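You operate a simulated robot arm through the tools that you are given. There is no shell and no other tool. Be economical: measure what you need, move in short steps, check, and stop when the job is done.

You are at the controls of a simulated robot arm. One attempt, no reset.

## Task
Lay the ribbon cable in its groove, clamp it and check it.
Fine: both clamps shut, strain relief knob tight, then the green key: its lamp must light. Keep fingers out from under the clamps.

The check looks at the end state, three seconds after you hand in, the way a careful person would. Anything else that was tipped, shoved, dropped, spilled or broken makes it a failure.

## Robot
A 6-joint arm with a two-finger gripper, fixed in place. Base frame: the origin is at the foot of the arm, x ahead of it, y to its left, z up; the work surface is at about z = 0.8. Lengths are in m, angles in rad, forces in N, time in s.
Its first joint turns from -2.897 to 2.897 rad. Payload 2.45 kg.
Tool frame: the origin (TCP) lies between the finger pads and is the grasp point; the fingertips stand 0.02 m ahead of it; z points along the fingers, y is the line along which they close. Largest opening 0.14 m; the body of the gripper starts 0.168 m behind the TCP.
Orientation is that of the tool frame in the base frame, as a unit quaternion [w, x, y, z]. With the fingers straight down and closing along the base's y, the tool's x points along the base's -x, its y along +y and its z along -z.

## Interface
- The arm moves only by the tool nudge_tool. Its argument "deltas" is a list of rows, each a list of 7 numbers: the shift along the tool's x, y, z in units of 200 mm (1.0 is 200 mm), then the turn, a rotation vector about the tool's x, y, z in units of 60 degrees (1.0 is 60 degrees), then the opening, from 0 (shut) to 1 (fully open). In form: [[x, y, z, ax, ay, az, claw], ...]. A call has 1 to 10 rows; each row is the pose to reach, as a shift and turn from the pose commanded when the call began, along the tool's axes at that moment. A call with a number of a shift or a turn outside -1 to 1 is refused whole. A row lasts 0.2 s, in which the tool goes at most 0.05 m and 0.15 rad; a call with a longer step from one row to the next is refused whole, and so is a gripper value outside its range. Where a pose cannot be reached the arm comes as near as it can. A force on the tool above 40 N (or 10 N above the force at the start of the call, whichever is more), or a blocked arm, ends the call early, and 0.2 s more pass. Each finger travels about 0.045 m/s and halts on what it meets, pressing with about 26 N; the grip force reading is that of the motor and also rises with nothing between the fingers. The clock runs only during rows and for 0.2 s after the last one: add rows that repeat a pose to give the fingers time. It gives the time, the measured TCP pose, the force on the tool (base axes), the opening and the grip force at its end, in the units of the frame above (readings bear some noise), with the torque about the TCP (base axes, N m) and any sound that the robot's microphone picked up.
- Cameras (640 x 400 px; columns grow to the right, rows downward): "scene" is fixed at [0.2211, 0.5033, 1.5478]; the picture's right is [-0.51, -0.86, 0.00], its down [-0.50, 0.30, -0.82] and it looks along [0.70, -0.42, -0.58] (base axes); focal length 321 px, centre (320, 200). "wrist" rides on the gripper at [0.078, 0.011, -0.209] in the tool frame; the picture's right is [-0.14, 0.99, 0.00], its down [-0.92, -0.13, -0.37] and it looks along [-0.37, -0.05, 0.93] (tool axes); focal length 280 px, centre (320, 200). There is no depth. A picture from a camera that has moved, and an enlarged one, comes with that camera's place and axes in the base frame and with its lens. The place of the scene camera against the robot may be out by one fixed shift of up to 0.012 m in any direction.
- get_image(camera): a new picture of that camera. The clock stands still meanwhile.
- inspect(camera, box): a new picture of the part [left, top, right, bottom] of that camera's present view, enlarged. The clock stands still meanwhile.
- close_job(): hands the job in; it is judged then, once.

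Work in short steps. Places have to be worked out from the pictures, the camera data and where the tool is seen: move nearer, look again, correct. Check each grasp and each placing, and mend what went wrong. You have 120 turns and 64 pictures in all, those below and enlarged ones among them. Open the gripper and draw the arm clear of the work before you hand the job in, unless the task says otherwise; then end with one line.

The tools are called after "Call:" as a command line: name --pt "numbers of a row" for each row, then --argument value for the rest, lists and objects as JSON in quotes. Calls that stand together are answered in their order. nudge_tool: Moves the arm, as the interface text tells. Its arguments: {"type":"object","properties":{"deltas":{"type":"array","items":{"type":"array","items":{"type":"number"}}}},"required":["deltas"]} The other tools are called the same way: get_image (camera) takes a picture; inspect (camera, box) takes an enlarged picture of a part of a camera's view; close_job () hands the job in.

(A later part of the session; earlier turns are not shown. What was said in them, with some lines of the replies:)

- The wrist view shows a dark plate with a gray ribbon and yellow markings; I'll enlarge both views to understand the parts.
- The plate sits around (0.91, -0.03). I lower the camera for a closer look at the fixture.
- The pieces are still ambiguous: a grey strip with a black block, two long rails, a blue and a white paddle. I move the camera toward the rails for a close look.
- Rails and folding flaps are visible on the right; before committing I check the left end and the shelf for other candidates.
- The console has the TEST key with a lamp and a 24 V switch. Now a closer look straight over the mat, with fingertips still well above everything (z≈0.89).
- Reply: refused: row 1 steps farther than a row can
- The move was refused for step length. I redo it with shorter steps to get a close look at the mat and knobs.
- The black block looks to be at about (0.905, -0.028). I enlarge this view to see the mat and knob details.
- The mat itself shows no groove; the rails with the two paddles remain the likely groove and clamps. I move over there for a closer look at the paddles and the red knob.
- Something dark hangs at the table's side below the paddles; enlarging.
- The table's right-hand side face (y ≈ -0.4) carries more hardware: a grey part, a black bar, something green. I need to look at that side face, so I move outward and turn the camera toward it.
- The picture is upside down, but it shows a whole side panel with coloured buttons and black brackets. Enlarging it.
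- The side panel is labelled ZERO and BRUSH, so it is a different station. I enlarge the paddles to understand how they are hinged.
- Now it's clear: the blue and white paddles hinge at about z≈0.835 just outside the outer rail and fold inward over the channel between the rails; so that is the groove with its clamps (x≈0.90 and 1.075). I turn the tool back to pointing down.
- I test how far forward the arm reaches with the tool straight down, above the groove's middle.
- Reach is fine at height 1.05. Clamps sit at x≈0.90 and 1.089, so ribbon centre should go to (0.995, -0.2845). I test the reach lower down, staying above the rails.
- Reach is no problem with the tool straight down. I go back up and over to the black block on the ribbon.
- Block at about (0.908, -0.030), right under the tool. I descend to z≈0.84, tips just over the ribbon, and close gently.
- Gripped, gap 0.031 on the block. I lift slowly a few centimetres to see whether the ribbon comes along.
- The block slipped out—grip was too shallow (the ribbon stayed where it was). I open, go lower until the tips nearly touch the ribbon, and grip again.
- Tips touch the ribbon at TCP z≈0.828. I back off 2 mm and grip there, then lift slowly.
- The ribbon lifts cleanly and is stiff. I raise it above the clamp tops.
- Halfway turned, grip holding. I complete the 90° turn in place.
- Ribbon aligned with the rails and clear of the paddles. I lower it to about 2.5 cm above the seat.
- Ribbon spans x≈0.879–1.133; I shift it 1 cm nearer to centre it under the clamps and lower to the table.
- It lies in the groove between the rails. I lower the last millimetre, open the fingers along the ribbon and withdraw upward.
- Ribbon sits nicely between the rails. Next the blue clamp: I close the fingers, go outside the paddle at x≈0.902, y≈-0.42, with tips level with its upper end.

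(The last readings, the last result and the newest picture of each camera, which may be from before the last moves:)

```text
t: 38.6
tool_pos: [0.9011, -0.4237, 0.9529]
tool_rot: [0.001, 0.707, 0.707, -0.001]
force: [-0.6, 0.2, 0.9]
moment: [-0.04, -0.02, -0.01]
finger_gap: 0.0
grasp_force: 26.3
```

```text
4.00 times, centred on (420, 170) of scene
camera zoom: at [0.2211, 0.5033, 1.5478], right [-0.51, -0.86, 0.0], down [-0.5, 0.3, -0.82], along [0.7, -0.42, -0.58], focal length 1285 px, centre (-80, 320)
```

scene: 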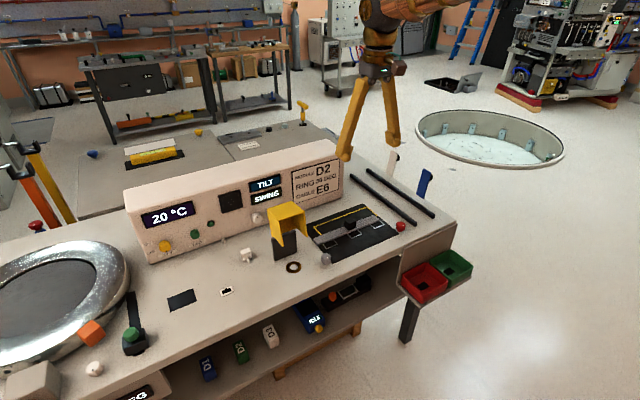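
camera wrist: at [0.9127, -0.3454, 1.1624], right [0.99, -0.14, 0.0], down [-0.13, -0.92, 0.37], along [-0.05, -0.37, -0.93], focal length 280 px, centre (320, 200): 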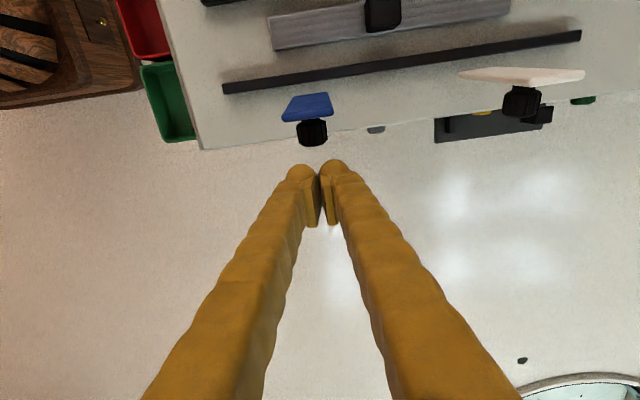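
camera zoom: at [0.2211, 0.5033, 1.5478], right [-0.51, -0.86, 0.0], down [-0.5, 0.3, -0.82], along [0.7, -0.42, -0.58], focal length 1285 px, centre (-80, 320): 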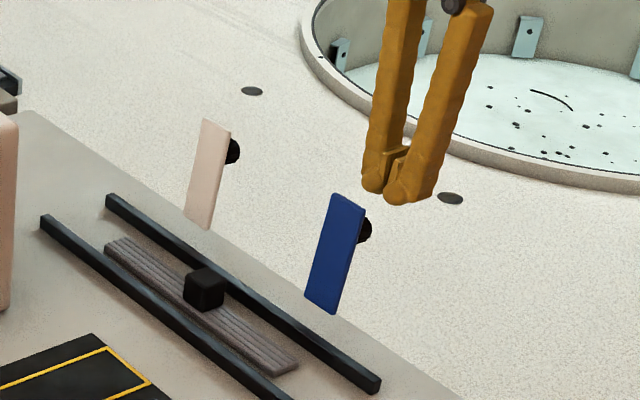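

Fingers are level with the paddle top, slightly above its knob, aligned in x. I push it inward along an arc.

Call:
nudge_tool --pt "0.12 0 0 0 0 0 0" --pt "0.2 0 0 0 0 0 0" --pt "0.28 0 0 0 0 0 0" --pt "0.36 0 0 0 0 0 0" --pt "0.445 0 0 0 0 0 0" --pt "0.51 0 0.04 0 0 0 0" --pt "0.58 0 0.08 0 0 0 0" --pt "0.65 0 0.14 0 0 0 0" --pt "0.72 0 0.21 0 0 0 0"

Call:
inspect --camera "scene" --box '[350, 130, 450, 230]'

```text
t: 40.2
tool_pos: [0.9028, -0.3114, 0.9437]
tool_rot: [0.001, 0.707, 0.707, 0.001]
force: [-7.2, 2.5, 9.8]
moment: [-0.07, 0.2, -0.18]
finger_gap: 0.0
grasp_force: 29.1
stopped in row 7: the force on the tool passed its limit at 49 N (the readings are from after the stop); the commanded pose is now the measured one
```

```text
4.00 times, centred on (400, 180) of scene
camera zoom: at [0.2211, 0.5033, 1.5478], right [-0.51, -0.86, 0.0], down [-0.5, 0.3, -0.82], along [0.7, -0.42, -0.58], focal length 1285 px, centre (0, 280)
```

zoom: 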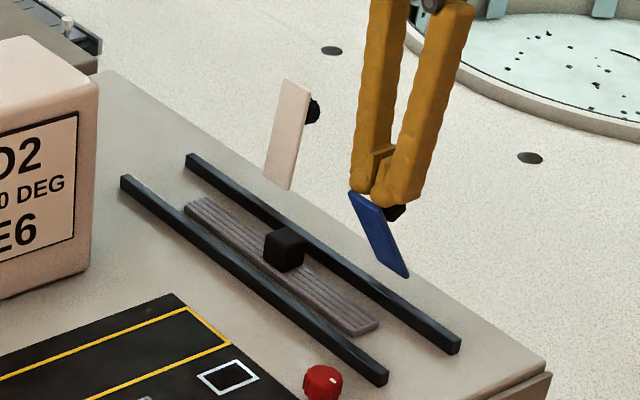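

The clamp folds inward ~35° but I was pressing down onto its knob. I back off, and look whether the paddle stays.

Call:
nudge_tool --pt "0 0 -0.1 0 0 0 0" --pt "-0.1 0 -0.15 0 0 0 0" --pt "-0.3 0 -0.15 0 0 0 0" --pt "-0.45 0 -0.15 0 0 0 0"

Call:
get_image --camera "wrist"

Call:
inspect --camera "scene" --box '[350, 130, 450, 230]'

```text
t: 41.2
tool_pos: [0.901, -0.4004, 0.9737]
tool_rot: [0.0, 0.707, 0.707, 0.001]
force: [0.6, -0.6, 1.1]
moment: [-0.04, -0.01, 0.03]
finger_gap: 0.0002
grasp_force: 29.3
```

```text
23 pictures are left
camera wrist: at [0.9127, -0.3228, 1.1822], right [0.99, -0.14, 0.0], down [-0.13, -0.92, 0.37], along [-0.05, -0.37, -0.93], focal length 280 px, centre (320, 200)
```

wrist: 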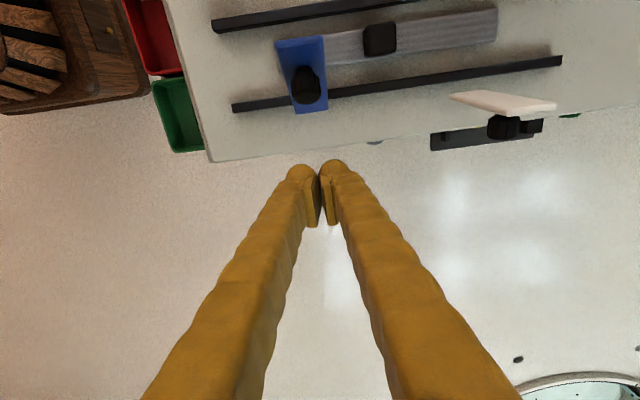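

```text
4.00 times, centred on (400, 180) of scene
camera zoom: at [0.2211, 0.5033, 1.5478], right [-0.51, -0.86, 0.0], down [-0.5, 0.3, -0.82], along [0.7, -0.42, -0.58], focal length 1285 px, centre (0, 280)
```

zoom: 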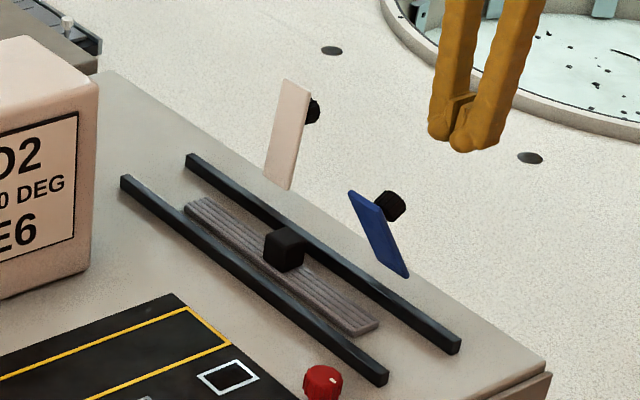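

Clamp holds by friction at ~45°, with ribbon end beneath it. Now I push on its black knob from outside, following its arc.

Call:
nudge_tool --pt "0 0 0.15 0 0 0 0" --pt "0 0 0.27 0 0 0 0" --pt "0.1 0 0.27 0 0 0 0" --pt "0.2 0 0.27 0 0 0 0" --pt "0.27 0 0.28 0 0 0 0" --pt "0.33 0 0.31 0 0 0 0" --pt "0.38 0 0.35 0 0 0 0" --pt "0.42 0 0.38 0 0 0 0"

Call:
inspect --camera "scene" --box '[350, 130, 450, 230]'

```text
t: 43.0
tool_pos: [0.9026, -0.3151, 0.896]
tool_rot: [0.003, 0.707, 0.707, 0.001]
force: [-0.2, 0.3, -0.5]
moment: [0.01, 0.0, 0.01]
finger_gap: 0.0001
grasp_force: 29.4
```

```text
4.00 times, centred on (400, 180) of scene
camera zoom: at [0.2211, 0.5033, 1.5478], right [-0.51, -0.86, 0.0], down [-0.5, 0.3, -0.82], along [0.7, -0.42, -0.58], focal length 1285 px, centre (0, 280)
```

zoom: 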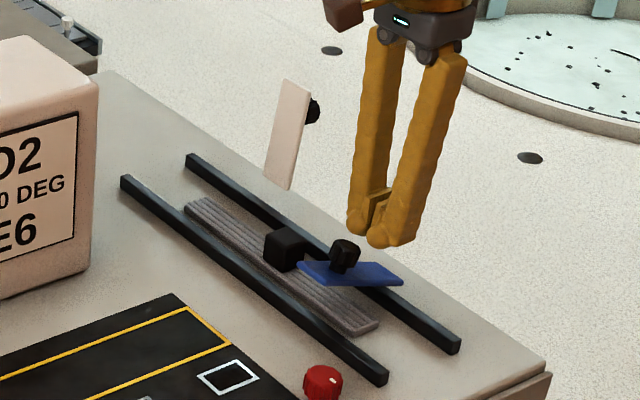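

Clamp nearly shut. I lift, go over the knob (y≈-0.28) and press it down.

Call:
nudge_tool --pt "0 0 -0.2 0 0 0 0" --pt "0.09 0 -0.25 0 0 0 0" --pt "0.175 0 -0.25 0 0 0 0" --pt "0.175 0 -0.15 0 0 0 0" --pt "0.175 0 -0.07 0 0 0 0" --pt "0.175 0 -0.03 0 0 0 0" --pt "0.175 0 0.0 0 0 0 0" --pt "0.175 0 0.03 0 0 0 0" --pt "0.175 0 0.05 0 0 0 0"

Call:
inspect --camera "scene" --box '[350, 130, 450, 230]'

```text
t: 45.0
tool_pos: [0.9019, -0.2803, 0.8869]
tool_rot: [0.002, 0.707, 0.707, 0.0]
force: [0.0, -0.1, 0.7]
moment: [0.02, -0.01, 0.02]
finger_gap: 0.0001
grasp_force: 29.6
```

```text
4.00 times, centred on (400, 180) of scene
camera zoom: at [0.2211, 0.5033, 1.5478], right [-0.51, -0.86, 0.0], down [-0.5, 0.3, -0.82], along [0.7, -0.42, -0.58], focal length 1285 px, centre (0, 280)
```

zoom: 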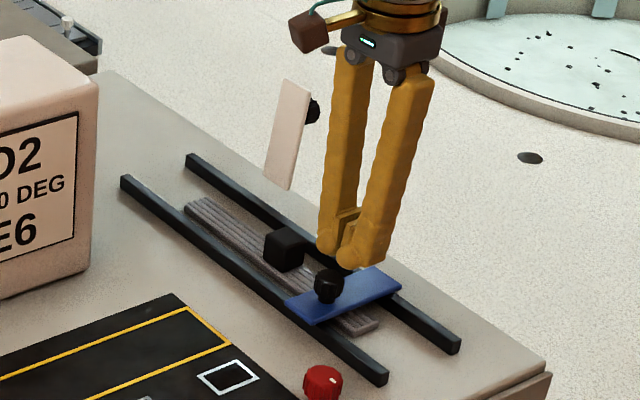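

It folds nearly flat. I press further until I feel firm resistance.

Call:
nudge_tool --pt "0.01 0 0.03 0 0 0 0" --pt "0.01 0 0.05 0 0 0 0" --pt "0.01 0 0.07 0 0 0 0" --pt "0.01 0 0.09 0 0 0 0" --pt "0.01 0 0.11 0 0 0 0"

Call:
inspect --camera "scene" --box '[350, 150, 430, 210]'

```text
t: 46.0
tool_pos: [0.9027, -0.2791, 0.8742]
tool_rot: [0.003, 0.707, 0.707, 0.002]
force: [-4.3, -0.2, 14.3]
moment: [0.15, 0.24, 0.05]
finger_gap: 0.0
grasp_force: 29.3
stopped in row 4: the force on the tool passed its limit at 47 N (the readings are from after the stop); the commanded pose is now the measured one
```

```text
6.67 times, centred on (390, 180) of scene
camera zoom: at [0.2211, 0.5033, 1.5478], right [-0.51, -0.86, 0.0], down [-0.5, 0.3, -0.82], along [0.7, -0.42, -0.58], focal length 2142 px, centre (-147, 333)
```

zoom: 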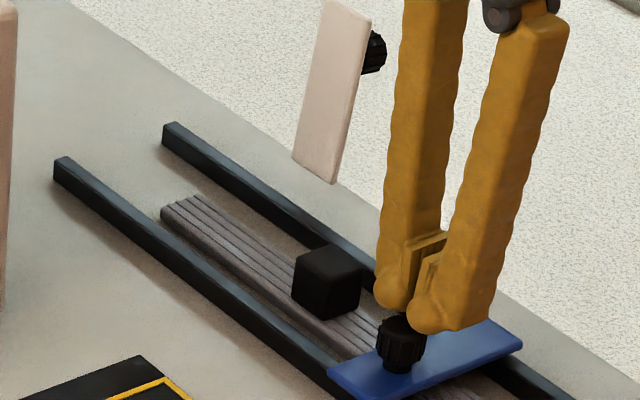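

Blue clamp is pressed home. Up and outward to the white clamp, tilting the tool forward 30° since it is far out.

Call:
nudge_tool --pt "0 0 -0.2 0 0 0 0" --pt "0 0 -0.4 0 0 0 0" --pt "0 0 -0.65 0 0 0 0"

Call:
nudge_tool --pt "-0.2 0 0 -0.1 0 0 0" --pt "-0.4 0.05 0 -0.2 0 0 0" --pt "-0.6 0.1 0 -0.3 0 0 0" --pt "-0.72 0.25 0 -0.4 0 0 0" --pt "-0.72 0.45 0 -0.5 0 0 0" --pt "-0.72 0.65 0 -0.5 0 0 0" --pt "-0.72 0.85 0 -0.5 0 0 0" --pt "-0.72 0.92 0 -0.5 0 0 0"

Call:
get_image --camera "wrist"

Call:
inspect --camera "scene" --box '[340, 110, 460, 230]'

```text
t: 46.8
tool_pos: [0.9011, -0.2795, 1.0025]
tool_rot: [0.003, 0.707, 0.707, 0.001]
force: [-0.1, -0.3, -0.5]
moment: [0.02, 0.01, 0.0]
finger_gap: 0.0
grasp_force: 29.3
```

```text
t: 48.6
tool_pos: [1.0859, -0.4241, 1.0048]
tool_rot: [0.186, 0.682, 0.683, 0.184]
force: [0.7, 0.3, 0.4]
moment: [0.0, -0.02, 0.01]
finger_gap: 0.0
grasp_force: 30.2
```

```text
18 pictures are left
camera wrist: at [0.9909, -0.3452, 1.1899], right [0.85, -0.14, 0.5], down [-0.3, -0.92, 0.25], along [0.43, -0.37, -0.83], focal length 280 px, centre (320, 200)
```

wrist: 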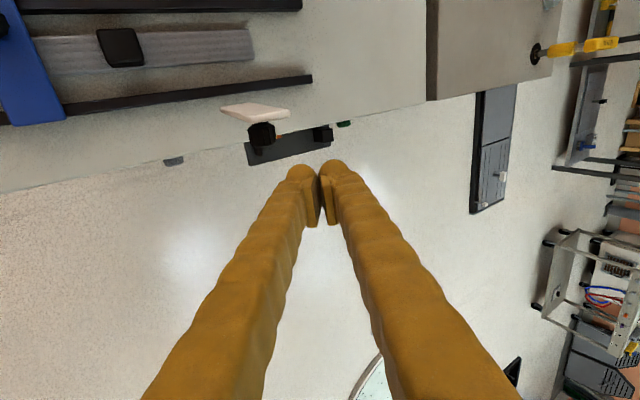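

```text
3.33 times, centred on (400, 170) of scene
camera zoom: at [0.2211, 0.5033, 1.5478], right [-0.51, -0.86, 0.0], down [-0.5, 0.3, -0.82], along [0.7, -0.42, -0.58], focal length 1071 px, centre (53, 300)
```

zoom: 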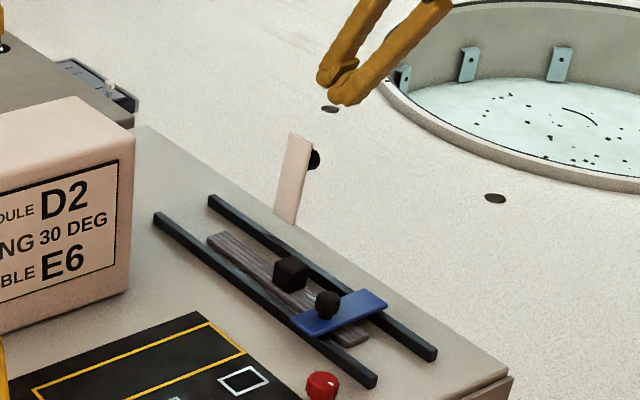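

White paddle's knob is at about (1.079, -0.380, 0.916). I lower beside it and push it inward along its arc, same as the blue one.

Call:
nudge_tool --pt "-0.03 -0.12 0.18 0 0 0 0" --pt "-0.03 -0.248 0.359 0 0 0 0" --pt "0.07 -0.248 0.359 0 0 0 0" --pt "0.17 -0.248 0.359 0 0 0 0" --pt "0.266 -0.248 0.359 0 0 0 0" --pt "0.36 -0.252 0.365 0 0 0 0" --pt "0.42 -0.262 0.385 0 0 0 0" --pt "0.475 -0.275 0.41 0 0 0 0" --pt "0.54 -0.3 0.45 0 0 0 0"

Call:
inspect --camera "scene" --box '[340, 110, 460, 230]'

```text
t: 50.6
tool_pos: [1.08, -0.3156, 0.8959]
tool_rot: [0.185, 0.682, 0.683, 0.184]
force: [0.2, -0.9, 0.3]
moment: [0.01, -0.03, 0.05]
finger_gap: 0.0001
grasp_force: 29.3
```

```text
3.33 times, centred on (400, 170) of scene
camera zoom: at [0.2211, 0.5033, 1.5478], right [-0.51, -0.86, 0.0], down [-0.5, 0.3, -0.82], along [0.7, -0.42, -0.58], focal length 1071 px, centre (53, 300)
```

zoom: 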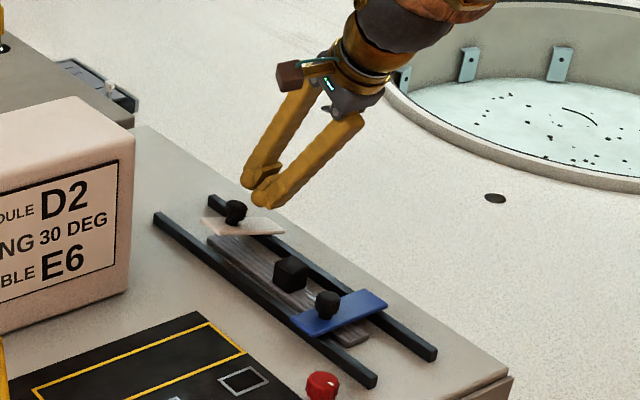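

White clamp nearly shut too. I lift, go above its knob and press down.

Call:
nudge_tool --pt "0 0.125 -0.217 0 0 0 0" --pt "0.09 0.09 -0.237 0 0 0 0" --pt "0.185 0.09 -0.237 0 0 0 0" --pt "0.185 0.015 -0.107 0 0 0 0" --pt "0.185 -0.01 -0.063 0 0 0 0" --pt "0.185 -0.035 -0.02 0 0 0 0" --pt "0.185 -0.06 0.023 0 0 0 0" --pt "0.185 -0.085 0.066 0 0 0 0" --pt "0.185 -0.11 0.109 0 0 0 0"

Call:
inspect --camera "scene" --box '[340, 130, 460, 220]'

```text
t: 52.6
tool_pos: [1.0738, -0.2791, 0.8772]
tool_rot: [0.189, 0.682, 0.682, 0.187]
force: [-1.1, -1.7, 10.9]
moment: [0.11, 0.05, 0.03]
finger_gap: 0.0002
grasp_force: 29.7
stopped in row 9: the force on the tool passed its limit at 54 N (the readings are from after the stop); the commanded pose is now the measured one
```

```text
4.44 times, centred on (400, 175) of scene
camera zoom: at [0.2211, 0.5033, 1.5478], right [-0.51, -0.86, 0.0], down [-0.5, 0.3, -0.82], along [0.7, -0.42, -0.58], focal length 1428 px, centre (-36, 311)
```

zoom: 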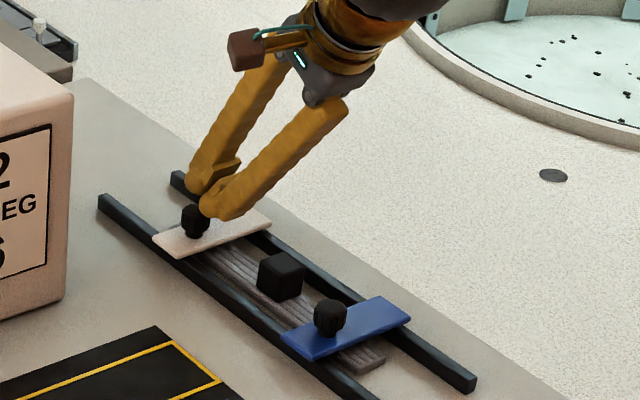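

Both clamps lie flat across the rails. I lift off, straighten the tool, and head for the red strain-relief knob at the groove's near end.

Call:
nudge_tool --pt "0 0.12 -0.21 0 0 0 0" --pt "0 0.25 -0.433 0 0 0 0" --pt "0 0.25 -0.433 0.1 0 0 0" --pt "0 0.25 -0.433 0.2 0 0 0" --pt "0 0.25 -0.433 0.3 0 0 0" --pt "0 0.25 -0.433 0.4 0 0 0" --pt "0 0.25 -0.433 0.5 0 0 0"

Call:
nudge_tool --pt "0.1 -0.2 0 0 0 0 0" --pt "0.2 -0.4 0 0 0 0 0.2" --pt "0.3 -0.6 0 0 0 0 0.4" --pt "0.4 -0.8 0 0 0 0 0.5" --pt "0.5 -1.0 0 0 0 0 0.5"

```text
refused: row 2 steps farther than a row can; nothing moved
```

```text
t: 53.0
tool_pos: [1.0509, -0.266, 0.8675]
tool_rot: [0.193, 0.681, 0.681, 0.188]
force: [0.3, 0.8, 5.4]
moment: [0.08, -0.09, 0.05]
finger_gap: 0.0
grasp_force: 29.3
stopped in row 1: the force on the tool passed its limit at 65 N (the readings are from after the stop); the commanded pose is now the measured one
```

The first call was refused for step size, so the second pushed along the clamp – my mistake in batching. I lift straight up now and check for damage.

Call:
nudge_tool --pt "0 0.1 -0.173 0 0 0 0" --pt "0 0.2 -0.346 0 0 0 0" --pt "0 0.3 -0.52 0 0 0 0"

Call:
inspect --camera "scene" --box '[340, 130, 460, 220]'

```text
t: 53.8
tool_pos: [1.0477, -0.2651, 0.9871]
tool_rot: [0.192, 0.682, 0.68, 0.188]
force: [-0.8, 0.0, -0.7]
moment: [-0.01, -0.05, 0.01]
finger_gap: 0.0
grasp_force: 29.1
```

```text
4.44 times, centred on (400, 175) of scene
camera zoom: at [0.2211, 0.5033, 1.5478], right [-0.51, -0.86, 0.0], down [-0.5, 0.3, -0.82], along [0.7, -0.42, -0.58], focal length 1428 px, centre (-36, 311)
```

zoom: 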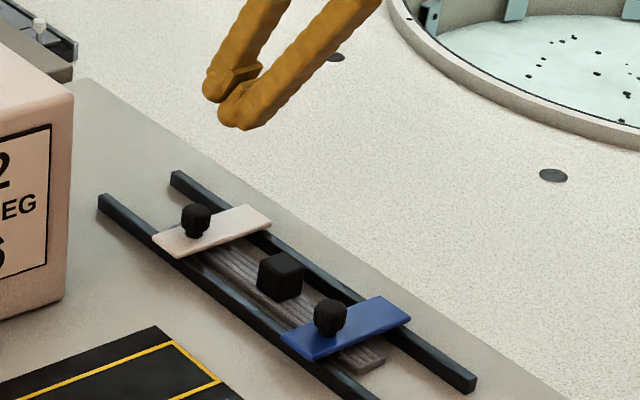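

No harm done: clamps and ribbon are in place. I straighten the tool in free air.

Call:
nudge_tool --pt "0 0 0 0.1 0 0 0.1" --pt "0 0 0 0.2 0 0 0.2" --pt "0 0 0 0.3 0 0 0.4" --pt "0 0 0 0.4 0 0 0.5" --pt "0 0 0 0.51 0 0 0.5"

```text
t: 55.0
tool_pos: [1.048, -0.2651, 0.9873]
tool_rot: [0.007, 0.708, 0.706, 0.002]
force: [-0.3, -0.7, 1.5]
moment: [0.02, -0.05, -0.03]
finger_gap: 0.0699
grasp_force: 0.0
```

Now over toward the red knob at roughly (0.8175, -0.178).

Call:
nudge_tool --pt "0.08 -0.2 0 0 0 0 0.5" --pt "0.16 -0.4 0 0 0 0 0.5" --pt "0.25 -0.6 0 0 0 0 0.5" --pt "0.34 -0.8 0 0 0 0 0.5" --pt "0.435 -1.0 0 0 0 0 0.5"

Call:
nudge_tool --pt "0 -0.155 0.1 0 0 0 0.45" --pt "0 -0.155 0.28 0 0 0 0.45"

Call:
get_image --camera "wrist"

```text
t: 56.2
tool_pos: [0.8471, -0.1775, 0.9824]
tool_rot: [0.007, 0.708, 0.707, 0.0]
force: [-0.3, -0.2, -1.1]
moment: [0.0, 0.0, 0.0]
finger_gap: 0.0703
grasp_force: 0.1
```

```text
t: 56.8
tool_pos: [0.8173, -0.1783, 0.9273]
tool_rot: [0.007, 0.708, 0.706, 0.002]
force: [-0.4, -1.1, -0.6]
moment: [0.01, 0.01, 0.0]
finger_gap: 0.0632
grasp_force: 0.0
```

```text
13 pictures are left
camera wrist: at [0.8275, -0.0986, 1.1352], right [0.99, -0.14, 0.01], down [-0.14, -0.92, 0.37], along [-0.04, -0.37, -0.93], focal length 280 px, centre (320, 200)
```

wrist: 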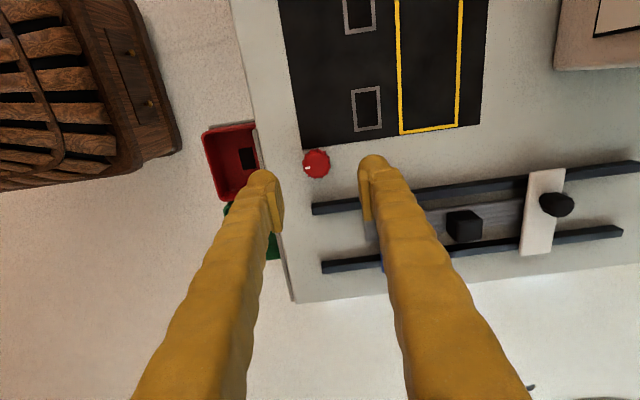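

Knob confirmed at (0.816, -0.179). I descend around it, close, and check.

Call:
nudge_tool --pt "-0.005 -0.005 0.2 0 0 0 0.45" --pt "-0.005 -0.005 0.4 0 0 0 0.45" --pt "-0.005 -0.005 0.5 0 0 0 0.45" --pt "-0.005 -0.005 0.5 0 0 0 0.2" --pt "-0.005 -0.005 0.5 0 0 0 0.0" --pt "-0.005 -0.005 0.5 0 0 0 0.0" --pt "-0.005 -0.005 0.5 0 0 0 0.0"

Call:
inspect --camera "scene" --box '[370, 190, 430, 250]'

```text
t: 58.4
tool_pos: [0.8143, -0.1808, 0.8276]
tool_rot: [0.004, 0.708, 0.706, 0.001]
force: [-8.7, 2.9, 9.7]
moment: [0.05, 0.1, 0.01]
finger_gap: 0.0307
grasp_force: 41.5
stopped in row 7: the force on the tool passed its limit at 42 N (the readings are from after the stop); the commanded pose is now the measured one
```

```text
6.67 times, centred on (400, 220) of scene
camera zoom: at [0.2211, 0.5033, 1.5478], right [-0.51, -0.86, 0.0], down [-0.5, 0.3, -0.82], along [0.7, -0.42, -0.58], focal length 2142 px, centre (-213, 67)
```

zoom: 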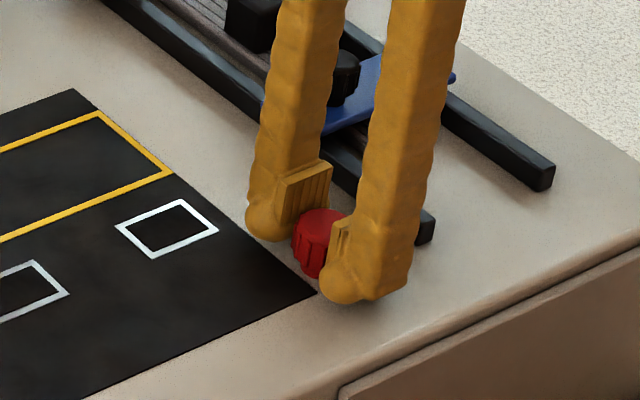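

Knob gripped (gap 0.031). I turn it clockwise (seen from above) 50° in small steps and watch torque.

Call:
nudge_tool --pt "0 0 0 0 0 0.1 0" --pt "0 0 0 0 0 0.2 0" --pt "0 0 0 0 0 0.3 0" --pt "0 0 0 0 0 0.4 0" --pt "0 0 0 0 0 0.5 0" --pt "0 0 0 0 0 0.6 0" --pt "0 0 0 0 0 0.7 0" --pt "0 0 0 0 0 0.8 0"

```text
t: 60.1
tool_pos: [0.8143, -0.1799, 0.8269]
tool_rot: [0.004, 0.935, 0.356, 0.002]
force: [-14.2, -6.9, 15.1]
moment: [-0.04, 0.16, -0.01]
finger_gap: 0.0304
grasp_force: 45.3
```

It turns freely with little torque. I continue.

Call:
nudge_tool --pt "0 0 0 0 0 0.1 0" --pt "0 0 0 0 0 0.2 0" --pt "0 0 0 0 0 0.3 0" --pt "0 0 0 0 0 0.4 0" --pt "0 0 0 0 0 0.5 0" --pt "0 0 0 0 0 0.6 0" --pt "0 0 0 0 0 0.7 0" --pt "0 0 0 0 0 0.8 0"

Call:
inspect --camera "scene" --box '[370, 190, 430, 250]'

```text
t: 62.0
tool_pos: [0.8155, -0.1798, 0.8256]
tool_rot: [-0.003, 0.999, -0.05, 0.005]
force: [-2.8, 12.0, 6.3]
moment: [0.06, 0.01, 0.81]
finger_gap: 0.0306
grasp_force: 44.7
```

```text
6.67 times, centred on (400, 220) of scene
camera zoom: at [0.2211, 0.5033, 1.5478], right [-0.51, -0.86, 0.0], down [-0.5, 0.3, -0.82], along [0.7, -0.42, -0.58], focal length 2142 px, centre (-213, 67)
```

zoom: 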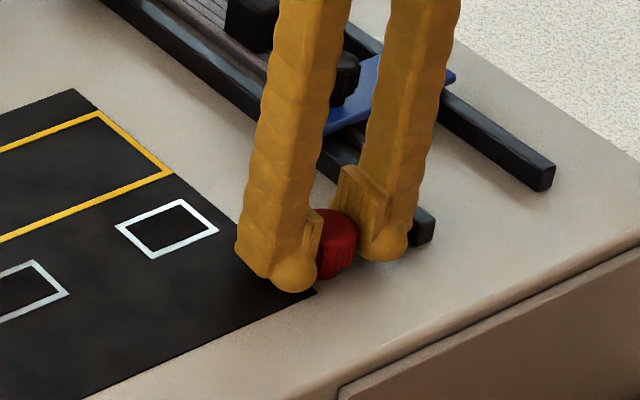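

Torque rose to 0.81 N·m: the knob is coming up tight after ~95°. One small extra turn to confirm.

Call:
nudge_tool --pt "0 0 0 0 0 0.06 0" --pt "0 0 0 0 0 0.12 0" --pt "0 0 0 0 0 0.12 0"

```text
t: 62.3
tool_pos: [0.8157, -0.1804, 0.8273]
tool_rot: [-0.009, 0.998, -0.058, 0.006]
force: [0.0, 7.8, 4.0]
moment: [0.11, -0.01, 0.05]
finger_gap: 0.0305
grasp_force: 44.7
out of reach, approached as far as the arm can: row 1
stopped in row 1: the force on the tool passed its limit at 64 N (the readings are from after the stop); the commanded pose is now the measured one
```

That may have been a joint limit, so I can't be sure it is tight. I release, lift, turn the wrist back 90° and regrip to test.

Call:
nudge_tool --pt "0 0 0 0 0 0 0.2" --pt "0 0 0 0 0 0 0.45" --pt "0 0 0 0 0 0 0.45" --pt "0 0 -0.15 0 0 0 0.45" --pt "0 0 -0.3 0 0 0 0.45"

Call:
nudge_tool --pt "0 0 0 0 0 -0.14 0.45" --pt "0 0 0 0 0 -0.28 0.45" --pt "0 0 0 0 0 -0.42 0.45" --pt "0 0 0 0 0 -0.56 0.45" --pt "0 0 0 0 0 -0.7 0.45" --pt "0 0 0 0 0 -0.84 0.45" --pt "0 0 0 0 0 -0.98 0.45"

Call:
get_image --camera "wrist"

```text
t: 63.5
tool_pos: [0.8149, -0.1804, 0.8853]
tool_rot: [-0.008, 0.998, -0.057, 0.007]
force: [-0.5, 0.3, -0.5]
moment: [0.05, 0.0, -0.03]
finger_gap: 0.063
grasp_force: 0.1
```

```text
t: 65.1
tool_pos: [0.8132, -0.1811, 0.8852]
tool_rot: [-0.003, 0.898, 0.441, 0.009]
force: [-0.3, -0.4, 0.6]
moment: [-0.04, 0.0, -0.01]
finger_gap: 0.063
grasp_force: 0.1
```

```text
10 pictures are left
camera wrist: at [0.8693, -0.1291, 1.0962], right [0.7, -0.72, 0.0], down [-0.67, -0.65, 0.35], along [-0.25, -0.24, -0.94], focal length 280 px, centre (320, 200)
```

wrist: 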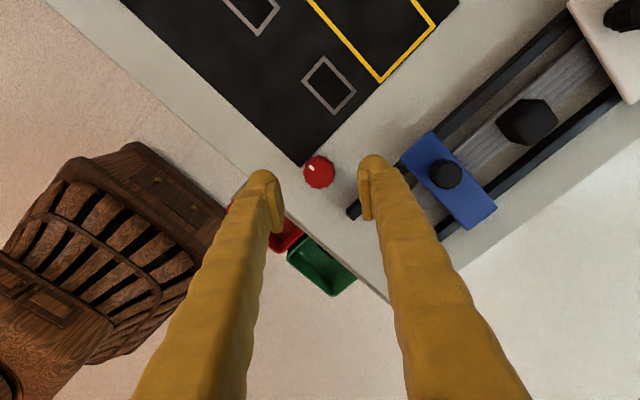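

The knob pointer moved ~80–90° (from -x toward +y). I regrip from here and test whether it turns any further.

Call:
nudge_tool --pt "0 0 0.15 0 0 0 0.45" --pt "0 0 0.285 0 0 0 0.45" --pt "0 0 0.285 0 0 0 0.25" --pt "0 0 0.285 0 0 0 0.12" --pt "0 0 0.285 0 0 0 0.12" --pt "0 0 0.285 0 0 0 0.12"

Call:
nudge_tool --pt "0 0 0 0 0 0.05 0.1" --pt "0 0 0 0 0 0.1 0.1" --pt "0 0 0 0 0 0.15 0.1" --pt "0 0 0 0 0 0.2 0.1" --pt "0 0 0 0 0 0.25 0.1"

```text
t: 66.5
tool_pos: [0.8147, -0.1798, 0.8275]
tool_rot: [-0.003, 0.899, 0.438, 0.009]
force: [-10.2, 9.1, -3.2]
moment: [0.1, 0.1, -0.04]
finger_gap: 0.0301
grasp_force: 42.2
```

```text
t: 67.7
tool_pos: [0.814, -0.1796, 0.8284]
tool_rot: [-0.005, 0.948, 0.318, 0.007]
force: [-26.8, 6.8, -11.7]
moment: [0.02, 0.22, 1.12]
finger_gap: 0.0304
grasp_force: 45.0
```

Torque climbs at once to 1.1 N·m: the knob is against its stop, tight. I release and lift straight off, then look.

Call:
nudge_tool --pt "0 0 0 0 0 0 0.25" --pt "0 0 0 0 0 0 0.45" --pt "0 0 0 0 0 0 0.45" --pt "0 0 -0.2 0 0 0 0.45" --pt "0 0 -0.4 0 0 0 0.45" --pt "0 0 -0.6 0 0 0 0.45" --pt "0 0 -0.8 0 0 0 0.45"

Call:
get_image --camera "scene"

```text
t: 69.3
tool_pos: [0.813, -0.1816, 0.9892]
tool_rot: [-0.004, 0.948, 0.318, 0.008]
force: [-0.3, 0.6, 0.0]
moment: [-0.03, 0.01, 0.01]
finger_gap: 0.0632
grasp_force: 0.1
```

```text
9 pictures are left
```

scene: 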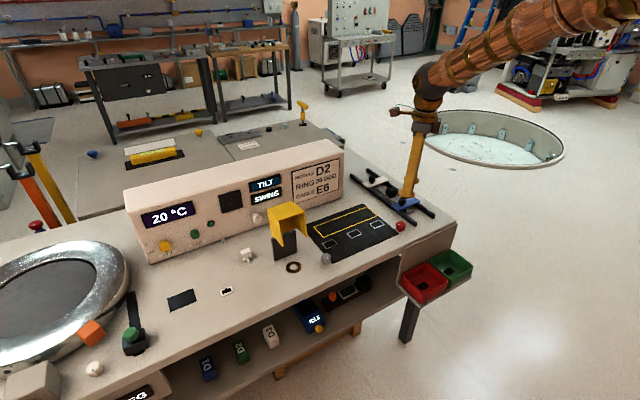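

Knob done. Now I look closely at the console's TEST key, lamp and the 24 V switch.

Call:
inspect --camera "scene" --box '[140, 205, 240, 265]'

```text
6.40 times, centred on (190, 235) of scene
camera zoom: at [0.2211, 0.5033, 1.5478], right [-0.51, -0.86, 0.0], down [-0.5, 0.3, -0.82], along [0.7, -0.42, -0.58], focal length 2056 px, centre (1152, -24)
```

zoom: 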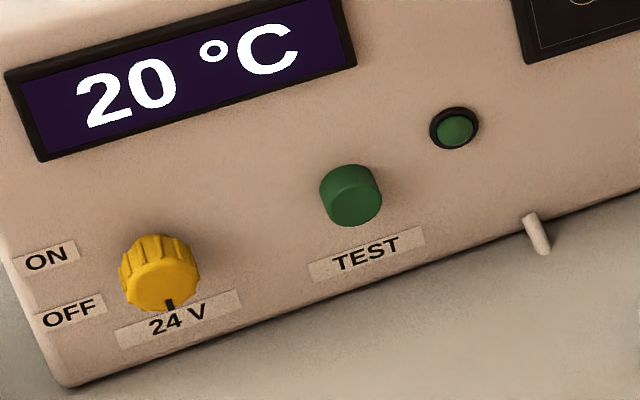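

TEST key is at about (1.075, 0.45, 0.872). I rise and turn the wrist back to a 90° yaw before crossing over.

Call:
nudge_tool --pt "0 0 -0.15 0 0 -0.13 0.3" --pt "0 0 -0.3 0 0 -0.26 0.1" --pt "0 0 -0.45 0 0 -0.39 0" --pt "0 0 -0.6 0 0 -0.52 0" --pt "0 0 -0.65 0 0 -0.65 0" --pt "0 0 -0.65 0 0 -0.78 0" --pt "0 0 -0.65 0 0 -0.883 0"

```text
t: 70.9
tool_pos: [0.8106, -0.1844, 1.1191]
tool_rot: [0.0, 0.706, 0.708, 0.01]
force: [0.2, -0.4, -1.0]
moment: [-0.02, -0.01, -0.01]
finger_gap: 0.0
grasp_force: 26.2
```

Clear and high at z 1.12. I travel in +y toward the key.

Call:
nudge_tool --pt "0.24 0 0 0 0 0 0" --pt "0.48 0 0 0 0 0 0" --pt "0.72 0 0 0 0 0 0" --pt "0.96 0 0 0 0 0 0"

Call:
nudge_tool --pt "0.24 0 0 0 0 0 0" --pt "0.48 0 0 0 0 0 0" --pt "0.72 0 0 0 0 0 0" --pt "0.96 0 0 0 0 0 0"

Call:
nudge_tool --pt "0.24 0 0 0 0 0 0" --pt "0.48 0 0 0 0 0 0" --pt "0.72 0 0 0 0 0 0" --pt "0.96 0 0 0 0 0 0"

```text
t: 71.9
tool_pos: [0.8114, 0.0089, 1.1206]
tool_rot: [0.0, 0.707, 0.708, 0.01]
force: [0.0, 0.1, 0.3]
moment: [0.02, 0.04, -0.03]
finger_gap: 0.0001
grasp_force: 25.4
```

```text
t: 72.9
tool_pos: [0.8101, 0.1996, 1.1239]
tool_rot: [0.0, 0.706, 0.708, 0.009]
force: [-0.1, 0.2, -0.5]
moment: [-0.02, -0.01, -0.02]
finger_gap: 0.0
grasp_force: 25.9
```

```text
t: 73.9
tool_pos: [0.8114, 0.3928, 1.1291]
tool_rot: [0.0, 0.706, 0.708, 0.01]
force: [0.0, 0.2, -0.4]
moment: [0.02, 0.01, -0.02]
finger_gap: 0.0003
grasp_force: 25.8
```

Near the key in y. I tilt the tool forward 50° and lower in front of the console.

Call:
nudge_tool --pt "0.1 0.08 0.08 -0.12 0 0 0" --pt "0.2 0.16 0.16 -0.24 0 0 0" --pt "0.285 0.24 0.26 -0.36 0 0 0" --pt "0.285 0.32 0.38 -0.48 0 0 0" --pt "0.285 0.4 0.5 -0.6 0 0 0" --pt "0.285 0.5 0.6 -0.72 0 0 0" --pt "0.285 0.55 0.7 -0.833 0 0 0" --pt "0.285 0.55 0.79 -0.833 0 0 0"

Call:
get_image --camera "wrist"

```text
t: 75.7
tool_pos: [0.9269, 0.4515, 1.0159]
tool_rot: [0.26, 0.654, 0.658, 0.268]
force: [-0.9, -0.3, 0.8]
moment: [-0.01, 0.01, -0.01]
finger_gap: 0.0
grasp_force: 26.2
out of reach, approached as far as the arm can: row 6, 7, 8
```

```text
7 pictures are left
camera wrist: at [0.7896, 0.5266, 1.174], right [0.71, -0.14, 0.69], down [-0.34, -0.93, 0.17], along [0.61, -0.35, -0.71], focal length 280 px, centre (320, 200)
```

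wrist: 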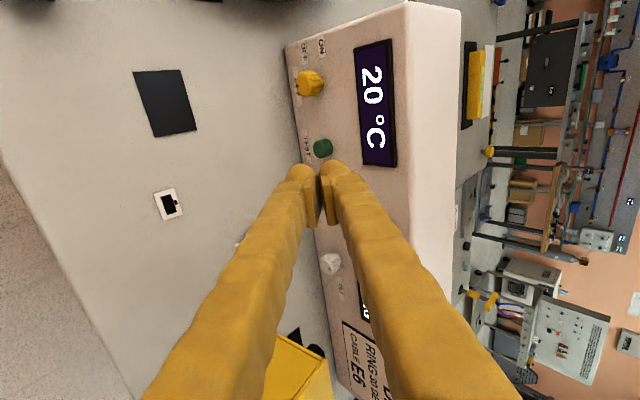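

The wrist limit stops the tilt at ~44°. The key shows at (1.07, 0.453, 0.872). I relax the commanded tilt to 40° so command and pose agree.

Call:
nudge_tool --pt "0 0 0 0.1 0 0 0" --pt "0 0 0 0.167 0 0 0" --pt "0 0 0 0.167 0 0 0"

```text
t: 76.5
tool_pos: [0.9264, 0.4517, 1.0151]
tool_rot: [0.202, 0.674, 0.679, 0.21]
force: [0.2, 0.6, -0.1]
moment: [-0.02, 0.0, -0.04]
finger_gap: 0.0
grasp_force: 26.0
```

Tilt is now 34°. I advance the closed fingertips to just in front of the key.

Call:
nudge_tool --pt "0.006 0.003 0.18 0 0 0 0" --pt "0.006 0.006 0.36 0 0 0 0" --pt "0.006 0.01 0.54 0 0 0 0" --pt "0.006 0.013 0.7 0 0 0 0" --pt "0.006 0.016 0.818 0 0 0 0"

Call:
get_image --camera "wrist"

```text
t: 77.7
tool_pos: [1.021, 0.454, 0.8828]
tool_rot: [0.202, 0.674, 0.679, 0.21]
force: [-0.5, 1.5, 1.0]
moment: [0.0, 0.01, -0.01]
finger_gap: 0.0
grasp_force: 26.5
```

```text
6 pictures are left
camera wrist: at [0.9133, 0.5291, 1.0628], right [0.82, -0.13, 0.55], down [-0.3, -0.93, 0.23], along [0.48, -0.35, -0.8], focal length 280 px, centre (320, 200)
```

wrist: 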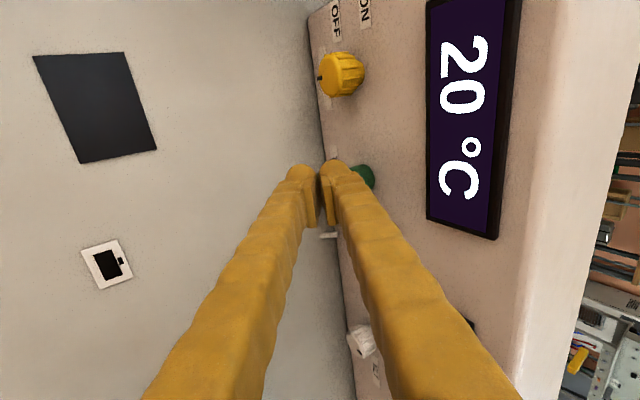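

Aligned with the key. I push straight along +x in small steps until the key gives or stops me.

Call:
nudge_tool --pt "0.01 0.0415 0.028 0 0 0 0" --pt "0.01 0.083 0.056 0 0 0 0" --pt "0.01 0.104 0.07 0 0 0 0" --pt "0.01 0.125 0.084 0 0 0 0" --pt "0.01 0.145 0.098 0 0 0 0" --pt "0.01 0.166 0.112 0 0 0 0"

```text
t: 78.7
tool_pos: [1.0466, 0.4563, 0.8825]
tool_rot: [0.202, 0.674, 0.679, 0.208]
force: [-29.7, -3.9, 8.5]
moment: [-0.13, -0.12, -0.31]
finger_gap: 0.0003
grasp_force: 25.9
heard: click
stopped in row 5: the force on the tool passed its limit at 46 N (the readings are from after the stop); the commanded pose is now the measured one
```

A click was heard. I back away and check the lamp.

Call:
nudge_tool --pt "0 -0.1 -0.07 0 0 0 0" --pt "0 -0.2 -0.14 0 0 0 0" --pt "0 -0.2 -0.3 0 0 0 0" --pt "0 -0.2 -0.5 0 0 0 0" --pt "0 -0.2 -0.7 0 0 0 0"

Call:
inspect --camera "scene" --box '[140, 205, 240, 265]'

```text
t: 79.9
tool_pos: [0.9377, 0.4535, 0.9756]
tool_rot: [0.202, 0.675, 0.679, 0.208]
force: [-0.1, -0.7, -0.6]
moment: [0.0, -0.03, -0.01]
finger_gap: 0.0
grasp_force: 26.3
```

```text
6.40 times, centred on (190, 235) of scene
camera zoom: at [0.2211, 0.5033, 1.5478], right [-0.51, -0.86, 0.0], down [-0.5, 0.3, -0.82], along [0.7, -0.42, -0.58], focal length 2056 px, centre (1152, -24)
```

zoom: 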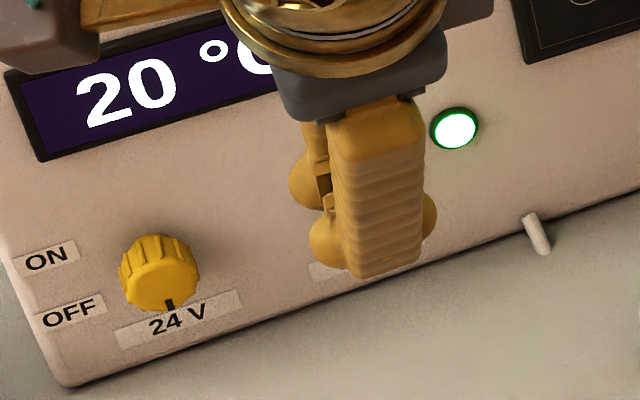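

The lamp is lit. I draw back and up, straighten, and open the gripper.

Call:
nudge_tool --pt "0 0 -0.2 0 0 0 0" --pt "0 0 -0.4 0.1 0 0 0" --pt "0 0 -0.6 0.2 0 0 0.2" --pt "0 0 -0.8 0.3 0 0 0.4" --pt "0 0 -0.9 0.4 0 0 0.5" --pt "0 0 -0.9 0.5 0 0 0.5" --pt "0 0 -0.9 0.5 0 0 0.5"

Call:
get_image --camera "scene"

Call:
inspect --camera "scene" --box '[310, 150, 460, 250]'

```text
t: 81.5
tool_pos: [0.8369, 0.4526, 1.1261]
tool_rot: [0.019, 0.704, 0.71, 0.026]
force: [1.5, -0.4, 0.3]
moment: [-0.03, 0.0, 0.0]
finger_gap: 0.07
grasp_force: 0.1
```

```text
4 pictures are left
```

scene: 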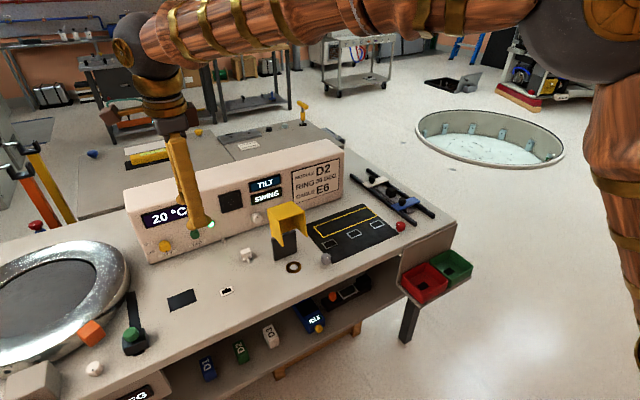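

```text
4.00 times, centred on (385, 200) of scene
camera zoom: at [0.2211, 0.5033, 1.5478], right [-0.51, -0.86, 0.0], down [-0.5, 0.3, -0.82], along [0.7, -0.42, -0.58], focal length 1285 px, centre (60, 200)
```

zoom: 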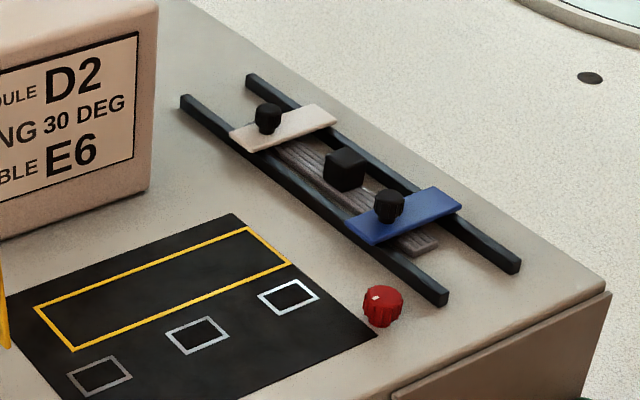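

Ribbon is in the groove, both clamps are flat, the red knob is turned, and the lamp is still lit with nothing disturbed. The arm is clear with the gripper open, so I hand in.

Call:
close_job

```text
The job is handed in.
```

The ribbon cable is in its groove with both clamps shut, the red knob (unlabelled; I took it as the strain relief) is turned to its stop, and the green TEST key's lamp is lit.
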